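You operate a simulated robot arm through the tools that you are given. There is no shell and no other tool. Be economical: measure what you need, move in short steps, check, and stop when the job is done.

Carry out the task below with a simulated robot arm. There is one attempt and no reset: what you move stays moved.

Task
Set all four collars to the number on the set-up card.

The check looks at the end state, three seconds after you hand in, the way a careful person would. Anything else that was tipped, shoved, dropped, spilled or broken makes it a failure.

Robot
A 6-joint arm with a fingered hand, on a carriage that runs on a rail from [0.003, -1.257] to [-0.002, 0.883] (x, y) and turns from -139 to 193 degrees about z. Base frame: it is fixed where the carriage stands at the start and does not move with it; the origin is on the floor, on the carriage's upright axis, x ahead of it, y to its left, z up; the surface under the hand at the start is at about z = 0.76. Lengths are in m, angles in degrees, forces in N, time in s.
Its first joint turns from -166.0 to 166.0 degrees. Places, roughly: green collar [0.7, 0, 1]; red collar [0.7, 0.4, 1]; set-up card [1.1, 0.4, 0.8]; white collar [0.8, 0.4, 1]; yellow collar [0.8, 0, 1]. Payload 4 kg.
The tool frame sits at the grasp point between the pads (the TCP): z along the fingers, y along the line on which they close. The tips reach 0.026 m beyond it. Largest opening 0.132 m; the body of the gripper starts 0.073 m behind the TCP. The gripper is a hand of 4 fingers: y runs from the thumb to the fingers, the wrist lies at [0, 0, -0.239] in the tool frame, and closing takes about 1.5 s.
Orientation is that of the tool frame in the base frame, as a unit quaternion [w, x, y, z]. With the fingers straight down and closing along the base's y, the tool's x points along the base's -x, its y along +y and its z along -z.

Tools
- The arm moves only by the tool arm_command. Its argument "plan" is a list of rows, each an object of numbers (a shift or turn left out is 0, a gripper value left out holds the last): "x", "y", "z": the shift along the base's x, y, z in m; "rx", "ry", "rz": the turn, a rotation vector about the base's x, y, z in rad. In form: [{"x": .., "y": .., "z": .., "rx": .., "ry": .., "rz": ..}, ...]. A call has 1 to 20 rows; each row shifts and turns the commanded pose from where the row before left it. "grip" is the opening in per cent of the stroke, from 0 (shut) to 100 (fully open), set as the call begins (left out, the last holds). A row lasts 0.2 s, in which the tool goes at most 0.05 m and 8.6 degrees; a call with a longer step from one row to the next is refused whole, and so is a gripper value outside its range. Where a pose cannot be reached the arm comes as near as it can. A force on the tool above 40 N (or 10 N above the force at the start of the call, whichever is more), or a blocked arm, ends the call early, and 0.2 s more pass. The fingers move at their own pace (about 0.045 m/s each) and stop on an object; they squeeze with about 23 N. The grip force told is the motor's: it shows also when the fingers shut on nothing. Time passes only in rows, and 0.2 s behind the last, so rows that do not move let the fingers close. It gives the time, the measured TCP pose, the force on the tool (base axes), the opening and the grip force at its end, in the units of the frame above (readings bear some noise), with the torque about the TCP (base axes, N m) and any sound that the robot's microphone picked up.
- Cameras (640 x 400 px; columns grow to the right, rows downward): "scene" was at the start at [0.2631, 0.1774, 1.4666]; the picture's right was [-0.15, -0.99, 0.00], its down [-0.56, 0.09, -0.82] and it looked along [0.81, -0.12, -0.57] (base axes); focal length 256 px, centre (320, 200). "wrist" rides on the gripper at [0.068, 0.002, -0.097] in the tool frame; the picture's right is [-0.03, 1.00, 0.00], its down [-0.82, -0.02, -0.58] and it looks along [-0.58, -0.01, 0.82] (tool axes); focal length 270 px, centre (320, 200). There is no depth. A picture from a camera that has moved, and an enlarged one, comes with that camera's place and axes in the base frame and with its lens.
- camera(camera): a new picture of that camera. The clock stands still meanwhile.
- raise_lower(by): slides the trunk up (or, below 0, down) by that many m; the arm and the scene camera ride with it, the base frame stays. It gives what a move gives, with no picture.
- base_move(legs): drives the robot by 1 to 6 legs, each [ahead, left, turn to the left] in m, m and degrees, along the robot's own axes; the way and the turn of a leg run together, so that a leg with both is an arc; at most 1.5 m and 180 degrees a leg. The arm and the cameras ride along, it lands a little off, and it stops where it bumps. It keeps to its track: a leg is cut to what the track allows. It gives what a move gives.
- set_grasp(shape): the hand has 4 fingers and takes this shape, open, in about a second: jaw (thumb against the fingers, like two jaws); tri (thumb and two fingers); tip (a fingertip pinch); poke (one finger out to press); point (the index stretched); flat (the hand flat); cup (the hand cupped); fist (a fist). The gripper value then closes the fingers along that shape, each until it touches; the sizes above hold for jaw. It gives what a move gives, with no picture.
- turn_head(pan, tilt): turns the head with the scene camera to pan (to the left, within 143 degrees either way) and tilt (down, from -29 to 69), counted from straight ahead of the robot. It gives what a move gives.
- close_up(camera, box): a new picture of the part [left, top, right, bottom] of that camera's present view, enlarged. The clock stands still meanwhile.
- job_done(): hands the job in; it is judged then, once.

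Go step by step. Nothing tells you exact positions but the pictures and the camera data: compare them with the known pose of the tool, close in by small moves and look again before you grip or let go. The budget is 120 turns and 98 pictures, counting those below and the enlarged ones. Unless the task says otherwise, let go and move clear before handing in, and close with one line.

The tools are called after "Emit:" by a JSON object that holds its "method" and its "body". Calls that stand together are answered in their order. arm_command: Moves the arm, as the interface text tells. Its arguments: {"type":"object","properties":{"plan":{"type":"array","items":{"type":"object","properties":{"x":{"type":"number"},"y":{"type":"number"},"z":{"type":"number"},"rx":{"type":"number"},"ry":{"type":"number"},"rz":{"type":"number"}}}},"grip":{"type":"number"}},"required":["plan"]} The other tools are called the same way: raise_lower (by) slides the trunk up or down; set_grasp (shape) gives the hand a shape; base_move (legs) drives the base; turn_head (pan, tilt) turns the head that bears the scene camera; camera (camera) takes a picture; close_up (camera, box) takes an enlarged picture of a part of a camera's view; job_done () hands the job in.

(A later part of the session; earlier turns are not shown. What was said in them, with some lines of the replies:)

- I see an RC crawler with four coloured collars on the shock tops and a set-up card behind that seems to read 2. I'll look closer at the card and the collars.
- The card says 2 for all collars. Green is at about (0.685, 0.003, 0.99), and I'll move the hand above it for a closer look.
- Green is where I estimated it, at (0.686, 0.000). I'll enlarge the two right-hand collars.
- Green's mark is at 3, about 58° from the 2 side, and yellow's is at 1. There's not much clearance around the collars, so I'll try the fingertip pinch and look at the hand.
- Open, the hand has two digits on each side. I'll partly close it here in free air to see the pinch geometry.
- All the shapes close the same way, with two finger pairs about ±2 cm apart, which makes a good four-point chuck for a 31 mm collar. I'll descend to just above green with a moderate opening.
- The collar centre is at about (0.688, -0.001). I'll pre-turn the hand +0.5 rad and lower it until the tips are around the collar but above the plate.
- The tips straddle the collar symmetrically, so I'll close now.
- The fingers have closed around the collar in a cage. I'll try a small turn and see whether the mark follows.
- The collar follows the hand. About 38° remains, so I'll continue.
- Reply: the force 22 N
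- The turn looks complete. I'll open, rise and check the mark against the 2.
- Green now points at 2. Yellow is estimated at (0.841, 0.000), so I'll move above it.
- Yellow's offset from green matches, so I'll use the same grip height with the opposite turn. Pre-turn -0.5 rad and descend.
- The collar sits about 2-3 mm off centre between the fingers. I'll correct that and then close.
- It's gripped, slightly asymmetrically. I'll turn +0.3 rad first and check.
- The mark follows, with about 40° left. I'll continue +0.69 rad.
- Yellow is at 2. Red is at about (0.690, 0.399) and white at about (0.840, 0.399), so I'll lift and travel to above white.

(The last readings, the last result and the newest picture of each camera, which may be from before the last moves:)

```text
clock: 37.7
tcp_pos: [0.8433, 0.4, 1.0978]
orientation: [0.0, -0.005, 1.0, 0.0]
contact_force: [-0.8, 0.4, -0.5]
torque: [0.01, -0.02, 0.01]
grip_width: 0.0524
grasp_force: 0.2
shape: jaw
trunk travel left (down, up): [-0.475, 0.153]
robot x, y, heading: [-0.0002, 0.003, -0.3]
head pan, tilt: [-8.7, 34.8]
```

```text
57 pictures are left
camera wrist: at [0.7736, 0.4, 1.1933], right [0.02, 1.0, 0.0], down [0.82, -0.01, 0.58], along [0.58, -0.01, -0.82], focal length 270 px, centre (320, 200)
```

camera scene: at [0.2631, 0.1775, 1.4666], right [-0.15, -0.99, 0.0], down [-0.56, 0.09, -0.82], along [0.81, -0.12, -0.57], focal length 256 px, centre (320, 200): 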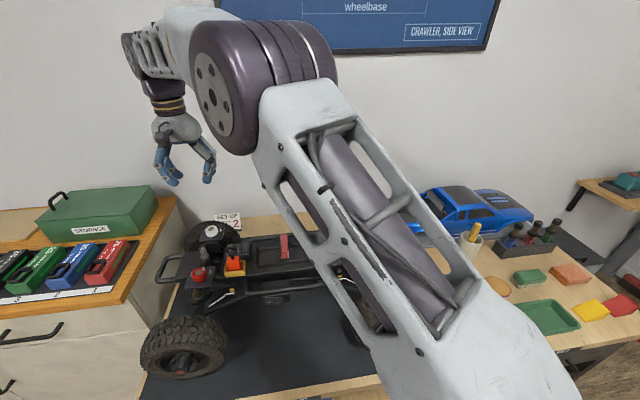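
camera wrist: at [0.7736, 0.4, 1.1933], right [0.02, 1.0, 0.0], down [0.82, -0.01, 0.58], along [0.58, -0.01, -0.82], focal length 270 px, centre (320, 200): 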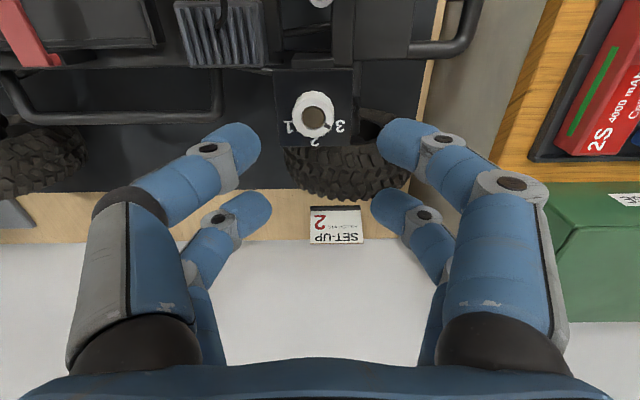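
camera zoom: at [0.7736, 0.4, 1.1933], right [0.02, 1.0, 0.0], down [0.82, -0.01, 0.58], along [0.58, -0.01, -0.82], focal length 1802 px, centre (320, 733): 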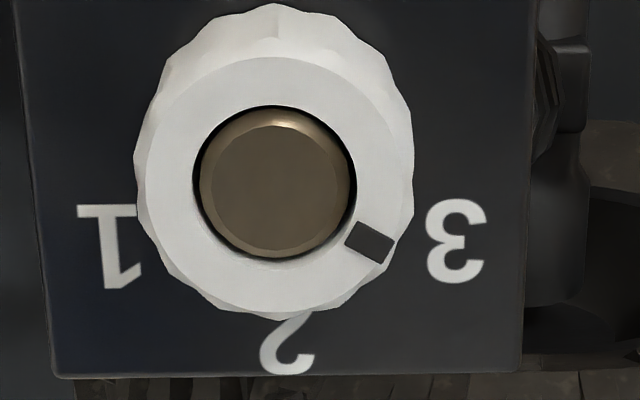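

White's mark is at 3. I'll correct the position by (-3.5, -5) mm, pre-turn +0.5 rad and descend.

Emit:
{"method": "arm_command", "body": {"plan": [{"rz": 0.125, "x": -0.0035, "y": -0.005}, {"rz": 0.125}, {"rz": 0.125}, {"rz": 0.125}, {"z": -0.03}, {"z": -0.03}, {"z": -0.02}, {"z": -0.009}, {}, {}]}}

Emit:
{"method": "close_up", "body": {"camera": "wrist", "box": [200, 100, 440, 260]}}

```text
clock: 39.9
tcp_pos: [0.8398, 0.3945, 1.0088]
orientation: [0.0, -0.251, 0.968, 0.0]
contact_force: [-0.8, 0.3, 0.3]
torque: [0.01, 0.04, 0.0]
grip_width: 0.0524
grasp_force: 0.0
shape: jaw
trunk travel left (down, up): [-0.475, 0.153]
robot x, y, heading: [-0.0011, -0.0004, -0.0]
head pan, tilt: [-8.7, 34.8]
```

```text
2.50 times, centred on (320, 180) of wrist
camera zoom: at [0.778, 0.3614, 1.1048], right [-0.46, 0.89, 0.0], down [0.72, 0.38, 0.58], along [0.51, 0.27, -0.82], focal length 676 px, centre (320, 250)
```

zoom: 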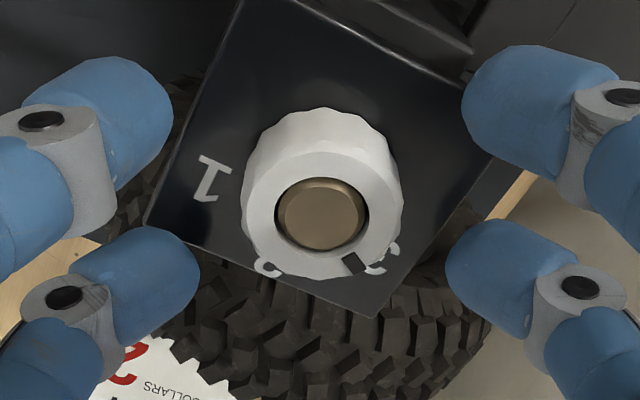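

Nearly centred. I'll apply a small fix, close and test the turn.

Emit:
{"method": "arm_command", "body": {"plan": [{"x": 0.001, "y": 0.002}, {}, {}, {}, {}, {}, {}, {"rz": -0.1}, {"rz": -0.1}, {"rz": -0.1}, {}], "grip": 0}}

Emit:
{"method": "close_up", "body": {"camera": "wrist", "box": [200, 100, 440, 260]}}

```text
clock: 42.3
tcp_pos: [0.8424, 0.3965, 1.0095]
orientation: [0.002, -0.103, 0.995, 0.0]
contact_force: [7.8, 3.4, 0.5]
torque: [0.17, -0.2, 0.05]
grip_width: 0.0026
grasp_force: 22.7
shape: jaw
trunk travel left (down, up): [-0.475, 0.153]
robot x, y, heading: [-0.0047, -0.0016, 0.2]
head pan, tilt: [-8.7, 34.8]
```

```text
2.50 times, centred on (320, 180) of wrist
camera zoom: at [0.7724, 0.383, 1.1049], right [-0.18, 0.98, 0.0], down [0.8, 0.15, 0.58], along [0.57, 0.1, -0.82], focal length 676 px, centre (320, 250)
```

zoom: 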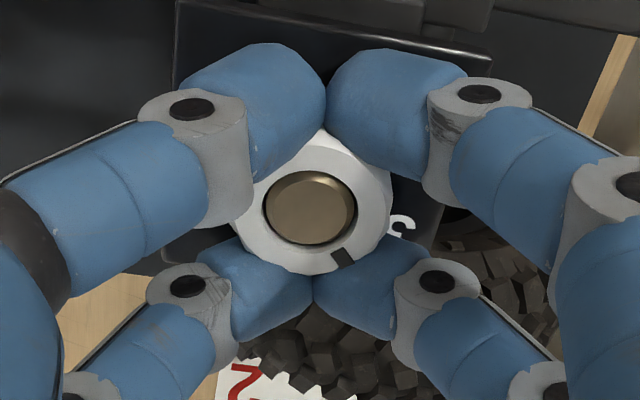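

Emit:
{"method": "arm_command", "body": {"plan": [{"rz": -0.086}, {"rz": -0.086}, {"rz": -0.086}, {"rz": -0.086}, {"rz": -0.086}, {"rz": -0.086}, {"rz": -0.086}, {"rz": -0.086}, {}]}}

Emit:
{"method": "arm_command", "body": {"plan": [{}, {}, {}, {}, {}, {"z": 0.03}, {"z": 0.03}, {"z": 0.03}, {"rz": 0.12}, {"rz": 0.12}, {"rz": 0.12}, {"rz": 0.12}, {}], "grip": 40}}

Emit:
{"method": "close_up", "body": {"camera": "wrist", "box": [272, 90, 368, 150]}}

```text
clock: 44.3
tcp_pos: [0.8424, 0.3954, 1.0093]
orientation: [0.0, 0.238, 0.971, 0.0]
contact_force: [26.1, -2.8, 2.3]
torque: [0.03, -0.67, 0.01]
grip_width: 0.0027
grasp_force: 23.3
shape: jaw
trunk travel left (down, up): [-0.475, 0.153]
robot x, y, heading: [-0.0014, 0.0013, 0.2]
head pan, tilt: [-8.7, 34.8]
```

```text
clock: 47.1
tcp_pos: [0.8399, 0.395, 1.0993]
orientation: [0.0, -0.001, 1.0, -0.001]
contact_force: [-0.1, -0.1, 1.0]
torque: [-0.01, -0.03, -0.03]
grip_width: 0.0522
grasp_force: 0.0
shape: jaw
trunk travel left (down, up): [-0.475, 0.153]
robot x, y, heading: [0.0004, 0.0016, 0.2]
head pan, tilt: [-8.7, 34.8]
```

```text
6.67 times, centred on (320, 120) of wrist
camera zoom: at [0.7704, 0.3967, 1.1946], right [0.02, 1.0, 0.0], down [0.82, -0.02, 0.58], along [0.58, -0.01, -0.82], focal length 1802 px, centre (320, 733)
```

zoom: 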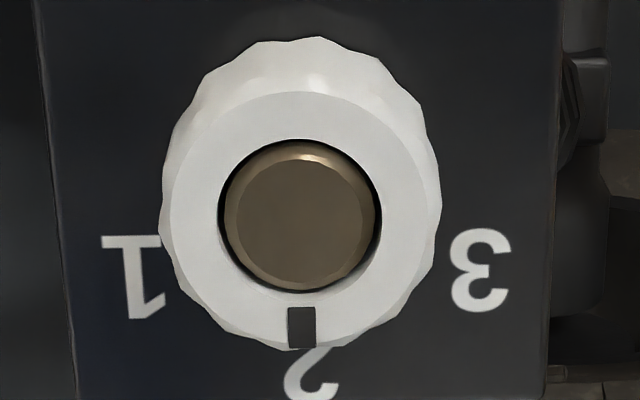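

White is at 2. Next I'll move over red.

Emit:
{"method": "arm_command", "body": {"plan": [{"z": 0.03}, {"x": -0.038}, {"x": -0.038}, {"x": -0.038}, {"x": -0.038, "y": 0.001}, {"z": -0.03}, {}, {}]}}

Emit:
{"method": "close_up", "body": {"camera": "wrist", "box": [272, 90, 368, 150]}}

Emit:
{"method": "camera", "body": {"camera": "wrist"}}

```text
clock: 48.9
tcp_pos: [0.6882, 0.3969, 1.0979]
orientation: [-0.001, 0.0, 1.0, 0.0]
contact_force: [0.2, -0.2, 0.8]
torque: [-0.02, 0.01, 0.02]
grip_width: 0.0524
grasp_force: 0.1
shape: jaw
trunk travel left (down, up): [-0.475, 0.153]
robot x, y, heading: [-0.0022, -0.0009, -0.1]
head pan, tilt: [-8.7, 34.8]
```

```text
6.67 times, centred on (320, 120) of wrist
camera zoom: at [0.6187, 0.3986, 1.1947], right [0.03, 1.0, 0.0], down [0.82, -0.02, 0.58], along [0.58, -0.01, -0.82], focal length 1802 px, centre (320, 733)
```

zoom: 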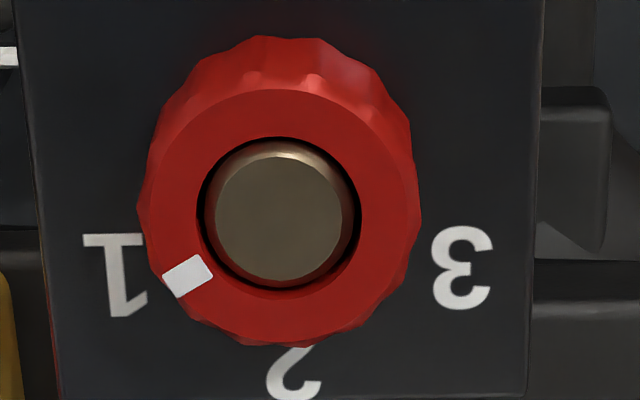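

```text
52 pictures are left
camera wrist: at [0.6187, 0.3986, 1.1947], right [0.03, 1.0, 0.0], down [0.82, -0.02, 0.58], along [0.58, -0.01, -0.82], focal length 270 px, centre (320, 200)
```

wrist: 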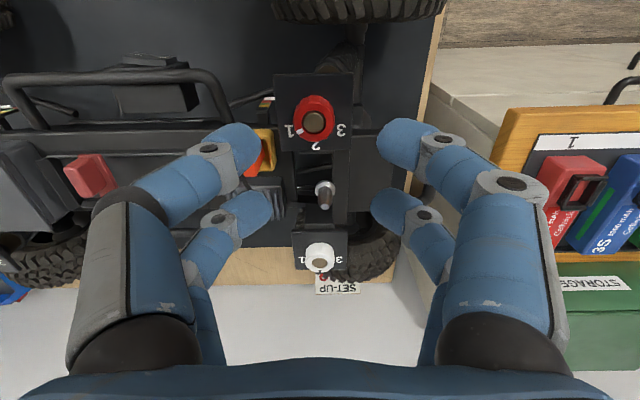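

Red's mark is at 1. The orange plug on the left of the collar could be in the fingers' way, so I'll check it closely before descending.

Emit:
{"method": "close_up", "body": {"camera": "wrist", "box": [220, 80, 340, 155]}}

Emit:
{"method": "close_up", "body": {"camera": "scene", "box": [170, 200, 270, 300]}}

```text
5.33 times, centred on (280, 118) of wrist
camera zoom: at [0.6187, 0.3986, 1.1947], right [0.03, 1.0, 0.0], down [0.82, -0.02, 0.58], along [0.58, -0.01, -0.82], focal length 1442 px, centre (533, 640)
```

zoom: 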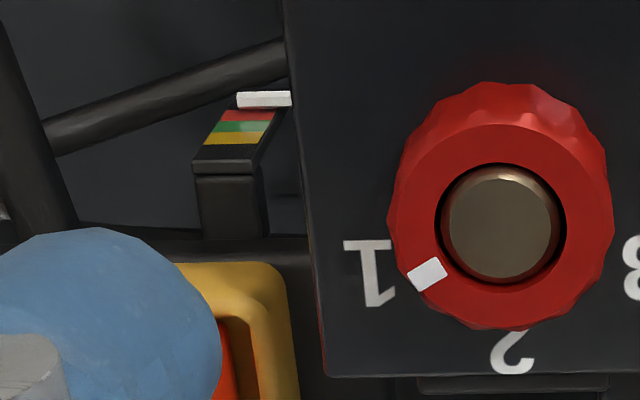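

```text
4.00 times, centred on (220, 250) of scene
camera zoom: at [0.263, 0.1774, 1.4666], right [-0.15, -0.99, 0.0], down [-0.56, 0.09, -0.82], along [0.81, -0.12, -0.57], focal length 1023 px, centre (720, 0)
```

zoom: 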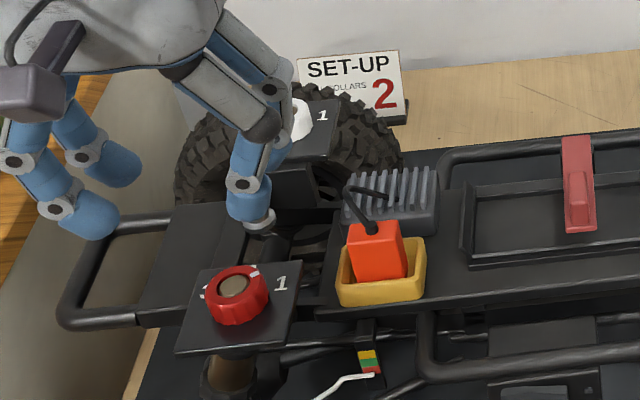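

The plug sits roughly 3-5 cm from the collar, towards -y/+x. To keep the fingers away from it I'll use hand yaws from -1.0 to -0.5 rad and turn red in two strokes. First I'll yaw and take a look.

Emit:
{"method": "arm_command", "body": {"plan": [{"rz": -0.125, "y": -0.005}, {"rz": -0.125}, {"rz": -0.125}, {"rz": -0.125}, {"rz": -0.125}, {"rz": -0.125}, {"rz": -0.125}, {"rz": -0.125}, {"z": -0.03}, {"z": -0.03}, {}, {}], "grip": 34}}

Emit:
{"method": "camera", "body": {"camera": "wrist"}}

Emit:
{"method": "close_up", "body": {"camera": "scene", "box": [170, 200, 270, 300]}}

```text
clock: 51.5
tcp_pos: [0.6874, 0.392, 1.0382]
orientation: [0.001, 0.479, 0.878, 0.0]
contact_force: [0.1, -0.2, -0.1]
torque: [0.01, 0.0, -0.01]
grip_width: 0.0454
grasp_force: 0.1
shape: jaw
trunk travel left (down, up): [-0.475, 0.153]
robot x, y, heading: [0.0012, 0.0012, 0.1]
head pan, tilt: [-8.7, 34.8]
```

```text
49 pictures are left
camera wrist: at [0.6513, 0.4497, 1.1342], right [0.85, 0.52, 0.0], down [0.42, -0.7, 0.58], along [0.3, -0.49, -0.82], focal length 270 px, centre (320, 200)
```

wrist: 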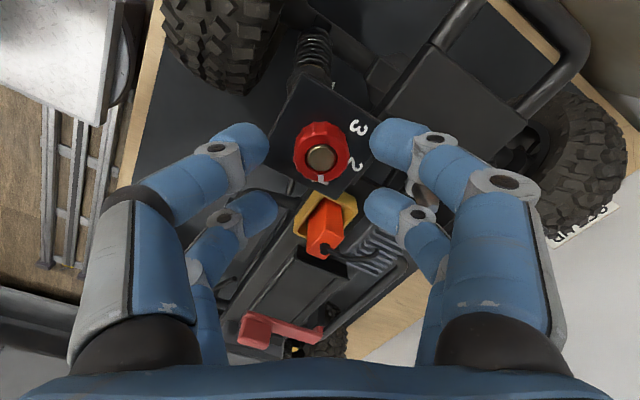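

```text
4.00 times, centred on (220, 250) of scene
camera zoom: at [0.2631, 0.1774, 1.4666], right [-0.15, -0.99, 0.0], down [-0.56, 0.09, -0.82], along [0.81, -0.12, -0.57], focal length 1023 px, centre (720, 0)
```

zoom: 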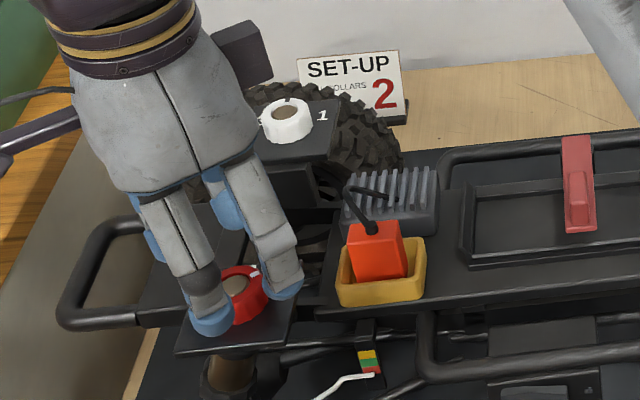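

From this angle the plug is beyond the far finger pair with some clearance. I'll yaw a bit more to -1.25 rad, descend and check centring.

Emit:
{"method": "arm_command", "body": {"plan": [{"rz": -0.125}, {"rz": -0.125}, {"z": -0.015}, {"z": -0.014}, {}, {}]}}

Emit:
{"method": "close_up", "body": {"camera": "wrist", "box": [200, 100, 440, 260]}}

Emit:
{"method": "close_up", "body": {"camera": "scene", "box": [190, 230, 270, 290]}}

```text
clock: 52.9
tcp_pos: [0.6888, 0.3919, 1.0102]
orientation: [0.0, 0.585, 0.811, -0.001]
contact_force: [0.4, 0.9, 3.1]
torque: [0.1, -0.06, -0.02]
grip_width: 0.0451
grasp_force: 0.1
shape: jaw
trunk travel left (down, up): [-0.475, 0.153]
robot x, y, heading: [-0.0023, 0.0008, -0.1]
head pan, tilt: [-8.7, 34.8]
```

```text
2.50 times, centred on (320, 180) of wrist
camera zoom: at [0.6671, 0.4574, 1.1061], right [0.96, 0.29, 0.0], down [0.24, -0.78, 0.58], along [0.17, -0.55, -0.82], focal length 676 px, centre (320, 250)
```

zoom: 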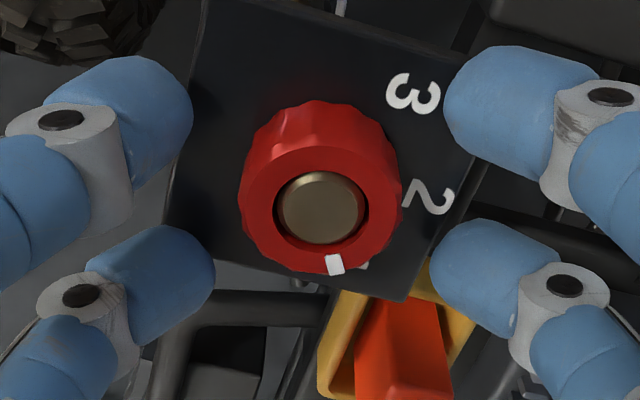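

```text
6.67 times, centred on (230, 260) of scene
camera zoom: at [0.263, 0.1774, 1.4666], right [-0.15, -0.99, 0.0], down [-0.56, 0.09, -0.82], along [0.81, -0.12, -0.57], focal length 1705 px, centre (920, -200)
```

zoom: 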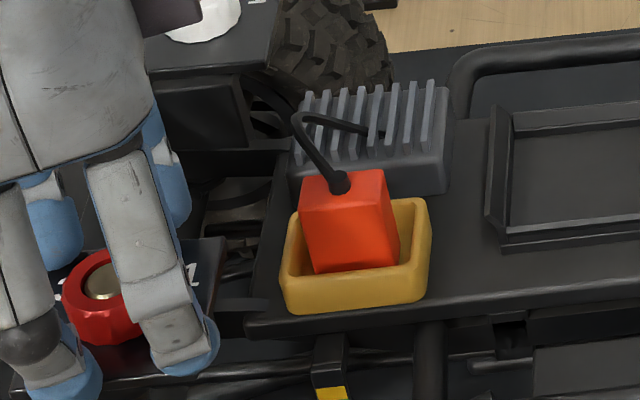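

Triangulating puts the plug top about 8 cm from the collar, which leaves enough clearance, so one full stroke is possible. I'll close and test the turn.

Emit:
{"method": "arm_command", "body": {"plan": [{}, {}, {}, {}, {}, {}, {"rz": 0.1}, {"rz": 0.1}, {"rz": 0.1}, {}], "grip": 0}}

Emit:
{"method": "close_up", "body": {"camera": "wrist", "box": [200, 100, 440, 260]}}

```text
clock: 55.1
tcp_pos: [0.688, 0.3919, 1.0091]
orientation: [0.001, 0.457, 0.89, 0.0]
contact_force: [-2.3, -3.1, -0.2]
torque: [-0.2, -0.09, -0.01]
grip_width: 0.0001
grasp_force: 23.2
shape: jaw
trunk travel left (down, up): [-0.475, 0.153]
robot x, y, heading: [0.005, 0.0, -0.3]
head pan, tilt: [-8.7, 34.8]
```

```text
2.50 times, centred on (320, 180) of wrist
camera zoom: at [0.6486, 0.448, 1.106], right [0.83, 0.56, 0.0], down [0.46, -0.68, 0.58], along [0.32, -0.48, -0.82], focal length 676 px, centre (320, 250)
```

zoom: 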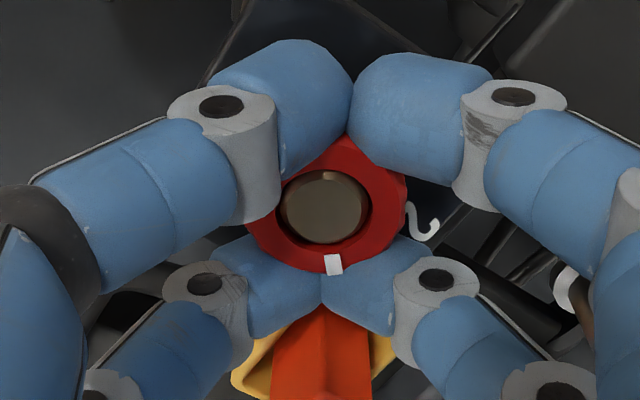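

It follows again. I'll continue +0.72 rad, then release and check.

Emit:
{"method": "arm_command", "body": {"plan": [{"rz": 0.09}, {"rz": 0.09}, {"rz": 0.09}, {"rz": 0.09}, {"rz": 0.09}, {"rz": 0.09}, {"rz": 0.09}, {"rz": 0.09}, {}]}}

Emit:
{"method": "close_up", "body": {"camera": "wrist", "box": [200, 100, 440, 260]}}

Emit:
{"method": "arm_command", "body": {"plan": [{}, {}, {}, {}, {}, {"z": 0.03}, {"z": 0.03}, {"z": 0.03}, {"rz": 0.12}, {"rz": 0.12}, {}], "grip": 36}}

Emit:
{"method": "close_up", "body": {"camera": "wrist", "box": [272, 90, 368, 150]}}

```text
clock: 57.1
tcp_pos: [0.6882, 0.3921, 1.01]
orientation: [0.0, 0.114, 0.993, 0.0]
contact_force: [11.2, 0.0, -0.6]
torque: [0.02, -0.53, -0.01]
grip_width: 0.0
grasp_force: 23.2
shape: jaw
trunk travel left (down, up): [-0.475, 0.153]
robot x, y, heading: [-0.0016, -0.0014, -0.0]
head pan, tilt: [-8.7, 34.8]
```

```text
2.50 times, centred on (320, 180) of wrist
camera zoom: at [0.6216, 0.4087, 1.1055], right [0.25, 0.97, 0.0], down [0.79, -0.21, 0.58], along [0.56, -0.14, -0.82], focal length 676 px, centre (320, 250)
```

zoom: 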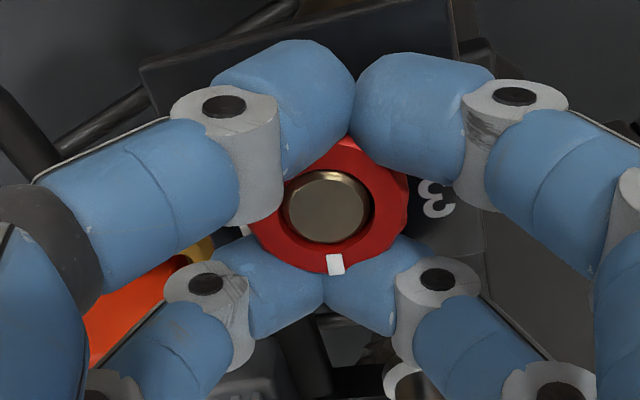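

```text
clock: 59.5
tcp_pos: [0.6879, 0.3922, 1.1]
orientation: [0.001, -0.006, 1.0, 0.0]
contact_force: [-0.3, -0.2, -0.5]
torque: [-0.02, 0.02, -0.01]
grip_width: 0.0474
grasp_force: 0.0
shape: jaw
trunk travel left (down, up): [-0.475, 0.153]
robot x, y, heading: [0.0038, -0.0013, 0.1]
head pan, tilt: [-8.7, 34.8]
```

```text
6.67 times, centred on (320, 120) of wrist
camera zoom: at [0.6187, 0.3923, 1.1956], right [0.01, 1.0, 0.0], down [0.82, -0.01, 0.58], along [0.58, -0.01, -0.82], focal length 1802 px, centre (320, 733)
```

zoom: 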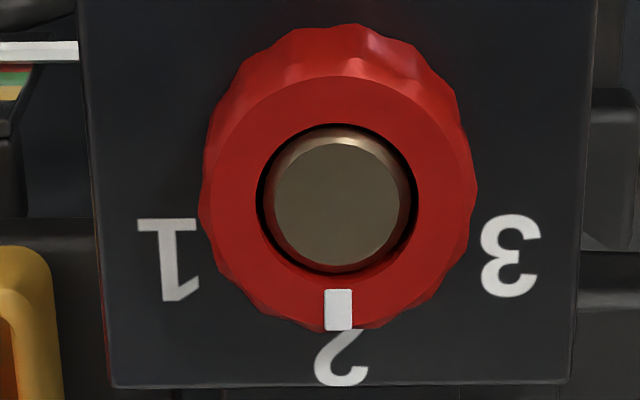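

All four appear to be at 2. I'll retreat upward and take a final look at everything.

Emit:
{"method": "arm_command", "body": {"plan": [{"z": 0.04}, {"z": 0.04}, {"z": 0.04, "y": -0.04}, {"z": 0.03, "y": -0.035, "x": -0.02}, {"y": -0.04, "x": -0.03}, {"y": -0.04, "x": -0.03}, {"y": -0.04, "x": -0.03}, {"x": -0.02, "y": -0.03}, {}, {}], "grip": 100}}

Emit:
{"method": "camera", "body": {"camera": "scene"}}

Emit:
{"method": "close_up", "body": {"camera": "scene", "box": [160, 190, 400, 340]}}

Emit:
{"method": "close_up", "body": {"camera": "wrist", "box": [160, 100, 480, 300]}}

```text
refused: row 3 steps farther than a row can; nothing moved
```

```text
42 pictures are left
camera scene: at [0.2631, 0.1774, 1.4666], right [-0.15, -0.99, 0.0], down [-0.56, 0.09, -0.82], along [0.81, -0.12, -0.57], focal length 256 px, centre (320, 200)
```

scene: 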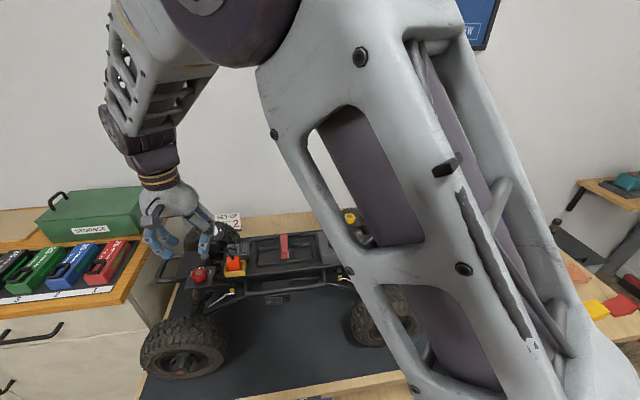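

```text
2.67 times, centred on (280, 265) of scene
camera zoom: at [0.2631, 0.1774, 1.4666], right [-0.15, -0.99, 0.0], down [-0.56, 0.09, -0.82], along [0.81, -0.12, -0.57], focal length 682 px, centre (427, 27)
```

zoom: 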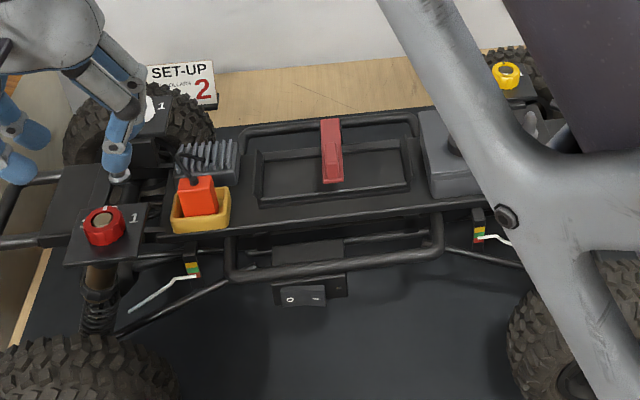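

```text
2.00 times, centred on (320, 200) of wrist
camera zoom: at [0.6187, 0.3923, 1.1956], right [0.01, 1.0, 0.0], down [0.82, -0.01, 0.58], along [0.58, -0.01, -0.82], focal length 541 px, centre (320, 200)
```

zoom: 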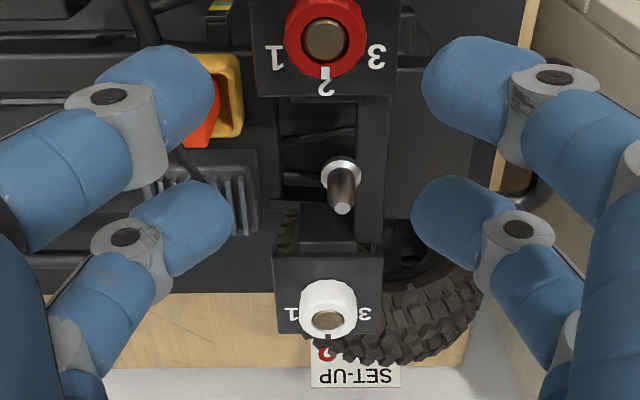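

The view is clear so far, but the retreat had one step too long. I'll repeat it with smaller steps.

Emit:
{"method": "arm_command", "body": {"plan": [{"z": 0.04}, {"z": 0.04}, {"z": 0.04}, {"z": 0.03}, {"y": -0.035, "x": -0.02}, {"y": -0.035, "x": -0.02}, {"y": -0.035, "x": -0.02}, {"y": -0.035, "x": -0.02}, {"y": -0.035, "x": -0.02}, {"y": -0.035, "x": -0.02}, {"y": -0.035, "x": -0.02}, {}, {}]}}

Emit:
{"method": "camera", "body": {"camera": "scene"}}

Emit:
{"method": "close_up", "body": {"camera": "scene", "box": [160, 190, 400, 340]}}

Emit:
{"method": "close_up", "body": {"camera": "wrist", "box": [160, 100, 480, 300]}}

```text
clock: 62.3
tcp_pos: [0.5474, 0.1487, 1.2501]
orientation: [0.0, -0.005, 1.0, 0.0]
contact_force: [-0.1, 0.5, -0.3]
torque: [0.0, -0.01, -0.01]
grip_width: 0.0474
grasp_force: 0.0
shape: jaw
trunk travel left (down, up): [-0.475, 0.153]
robot x, y, heading: [0.0025, -0.0027, -0.1]
head pan, tilt: [-8.7, 34.8]
```

```text
39 pictures are left
camera scene: at [0.263, 0.1775, 1.4666], right [-0.15, -0.99, 0.0], down [-0.56, 0.09, -0.82], along [0.81, -0.12, -0.57], focal length 256 px, centre (320, 200)
```

scene: 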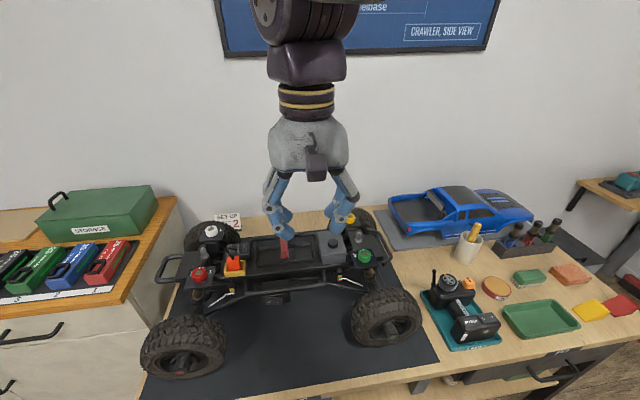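

```text
2.67 times, centred on (280, 265) of scene
camera zoom: at [0.263, 0.1775, 1.4666], right [-0.15, -0.99, 0.0], down [-0.56, 0.09, -0.82], along [0.81, -0.12, -0.57], focal length 682 px, centre (427, 27)
```

zoom: 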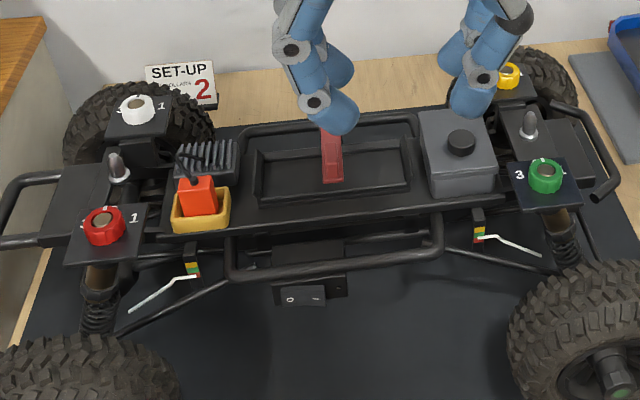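

```text
2.00 times, centred on (320, 200) of wrist
camera zoom: at [0.4779, 0.1477, 1.3455], right [0.01, 1.0, 0.0], down [0.82, -0.01, 0.58], along [0.58, -0.01, -0.82], focal length 541 px, centre (320, 200)
```

zoom: 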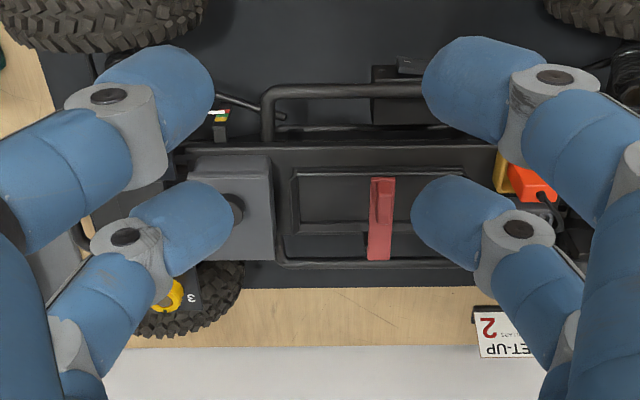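

The car, card and other items are where they were, and the hand is clear. I'll hand in.

Emit:
{"method": "job_done", "body": {}}

```text
The job is handed in.
```

All four collars (green, yellow, white and red) are set to 2 as the card says. I checked each one from above after letting go, nothing else looked moved in the last pictures, and the job is handed in.
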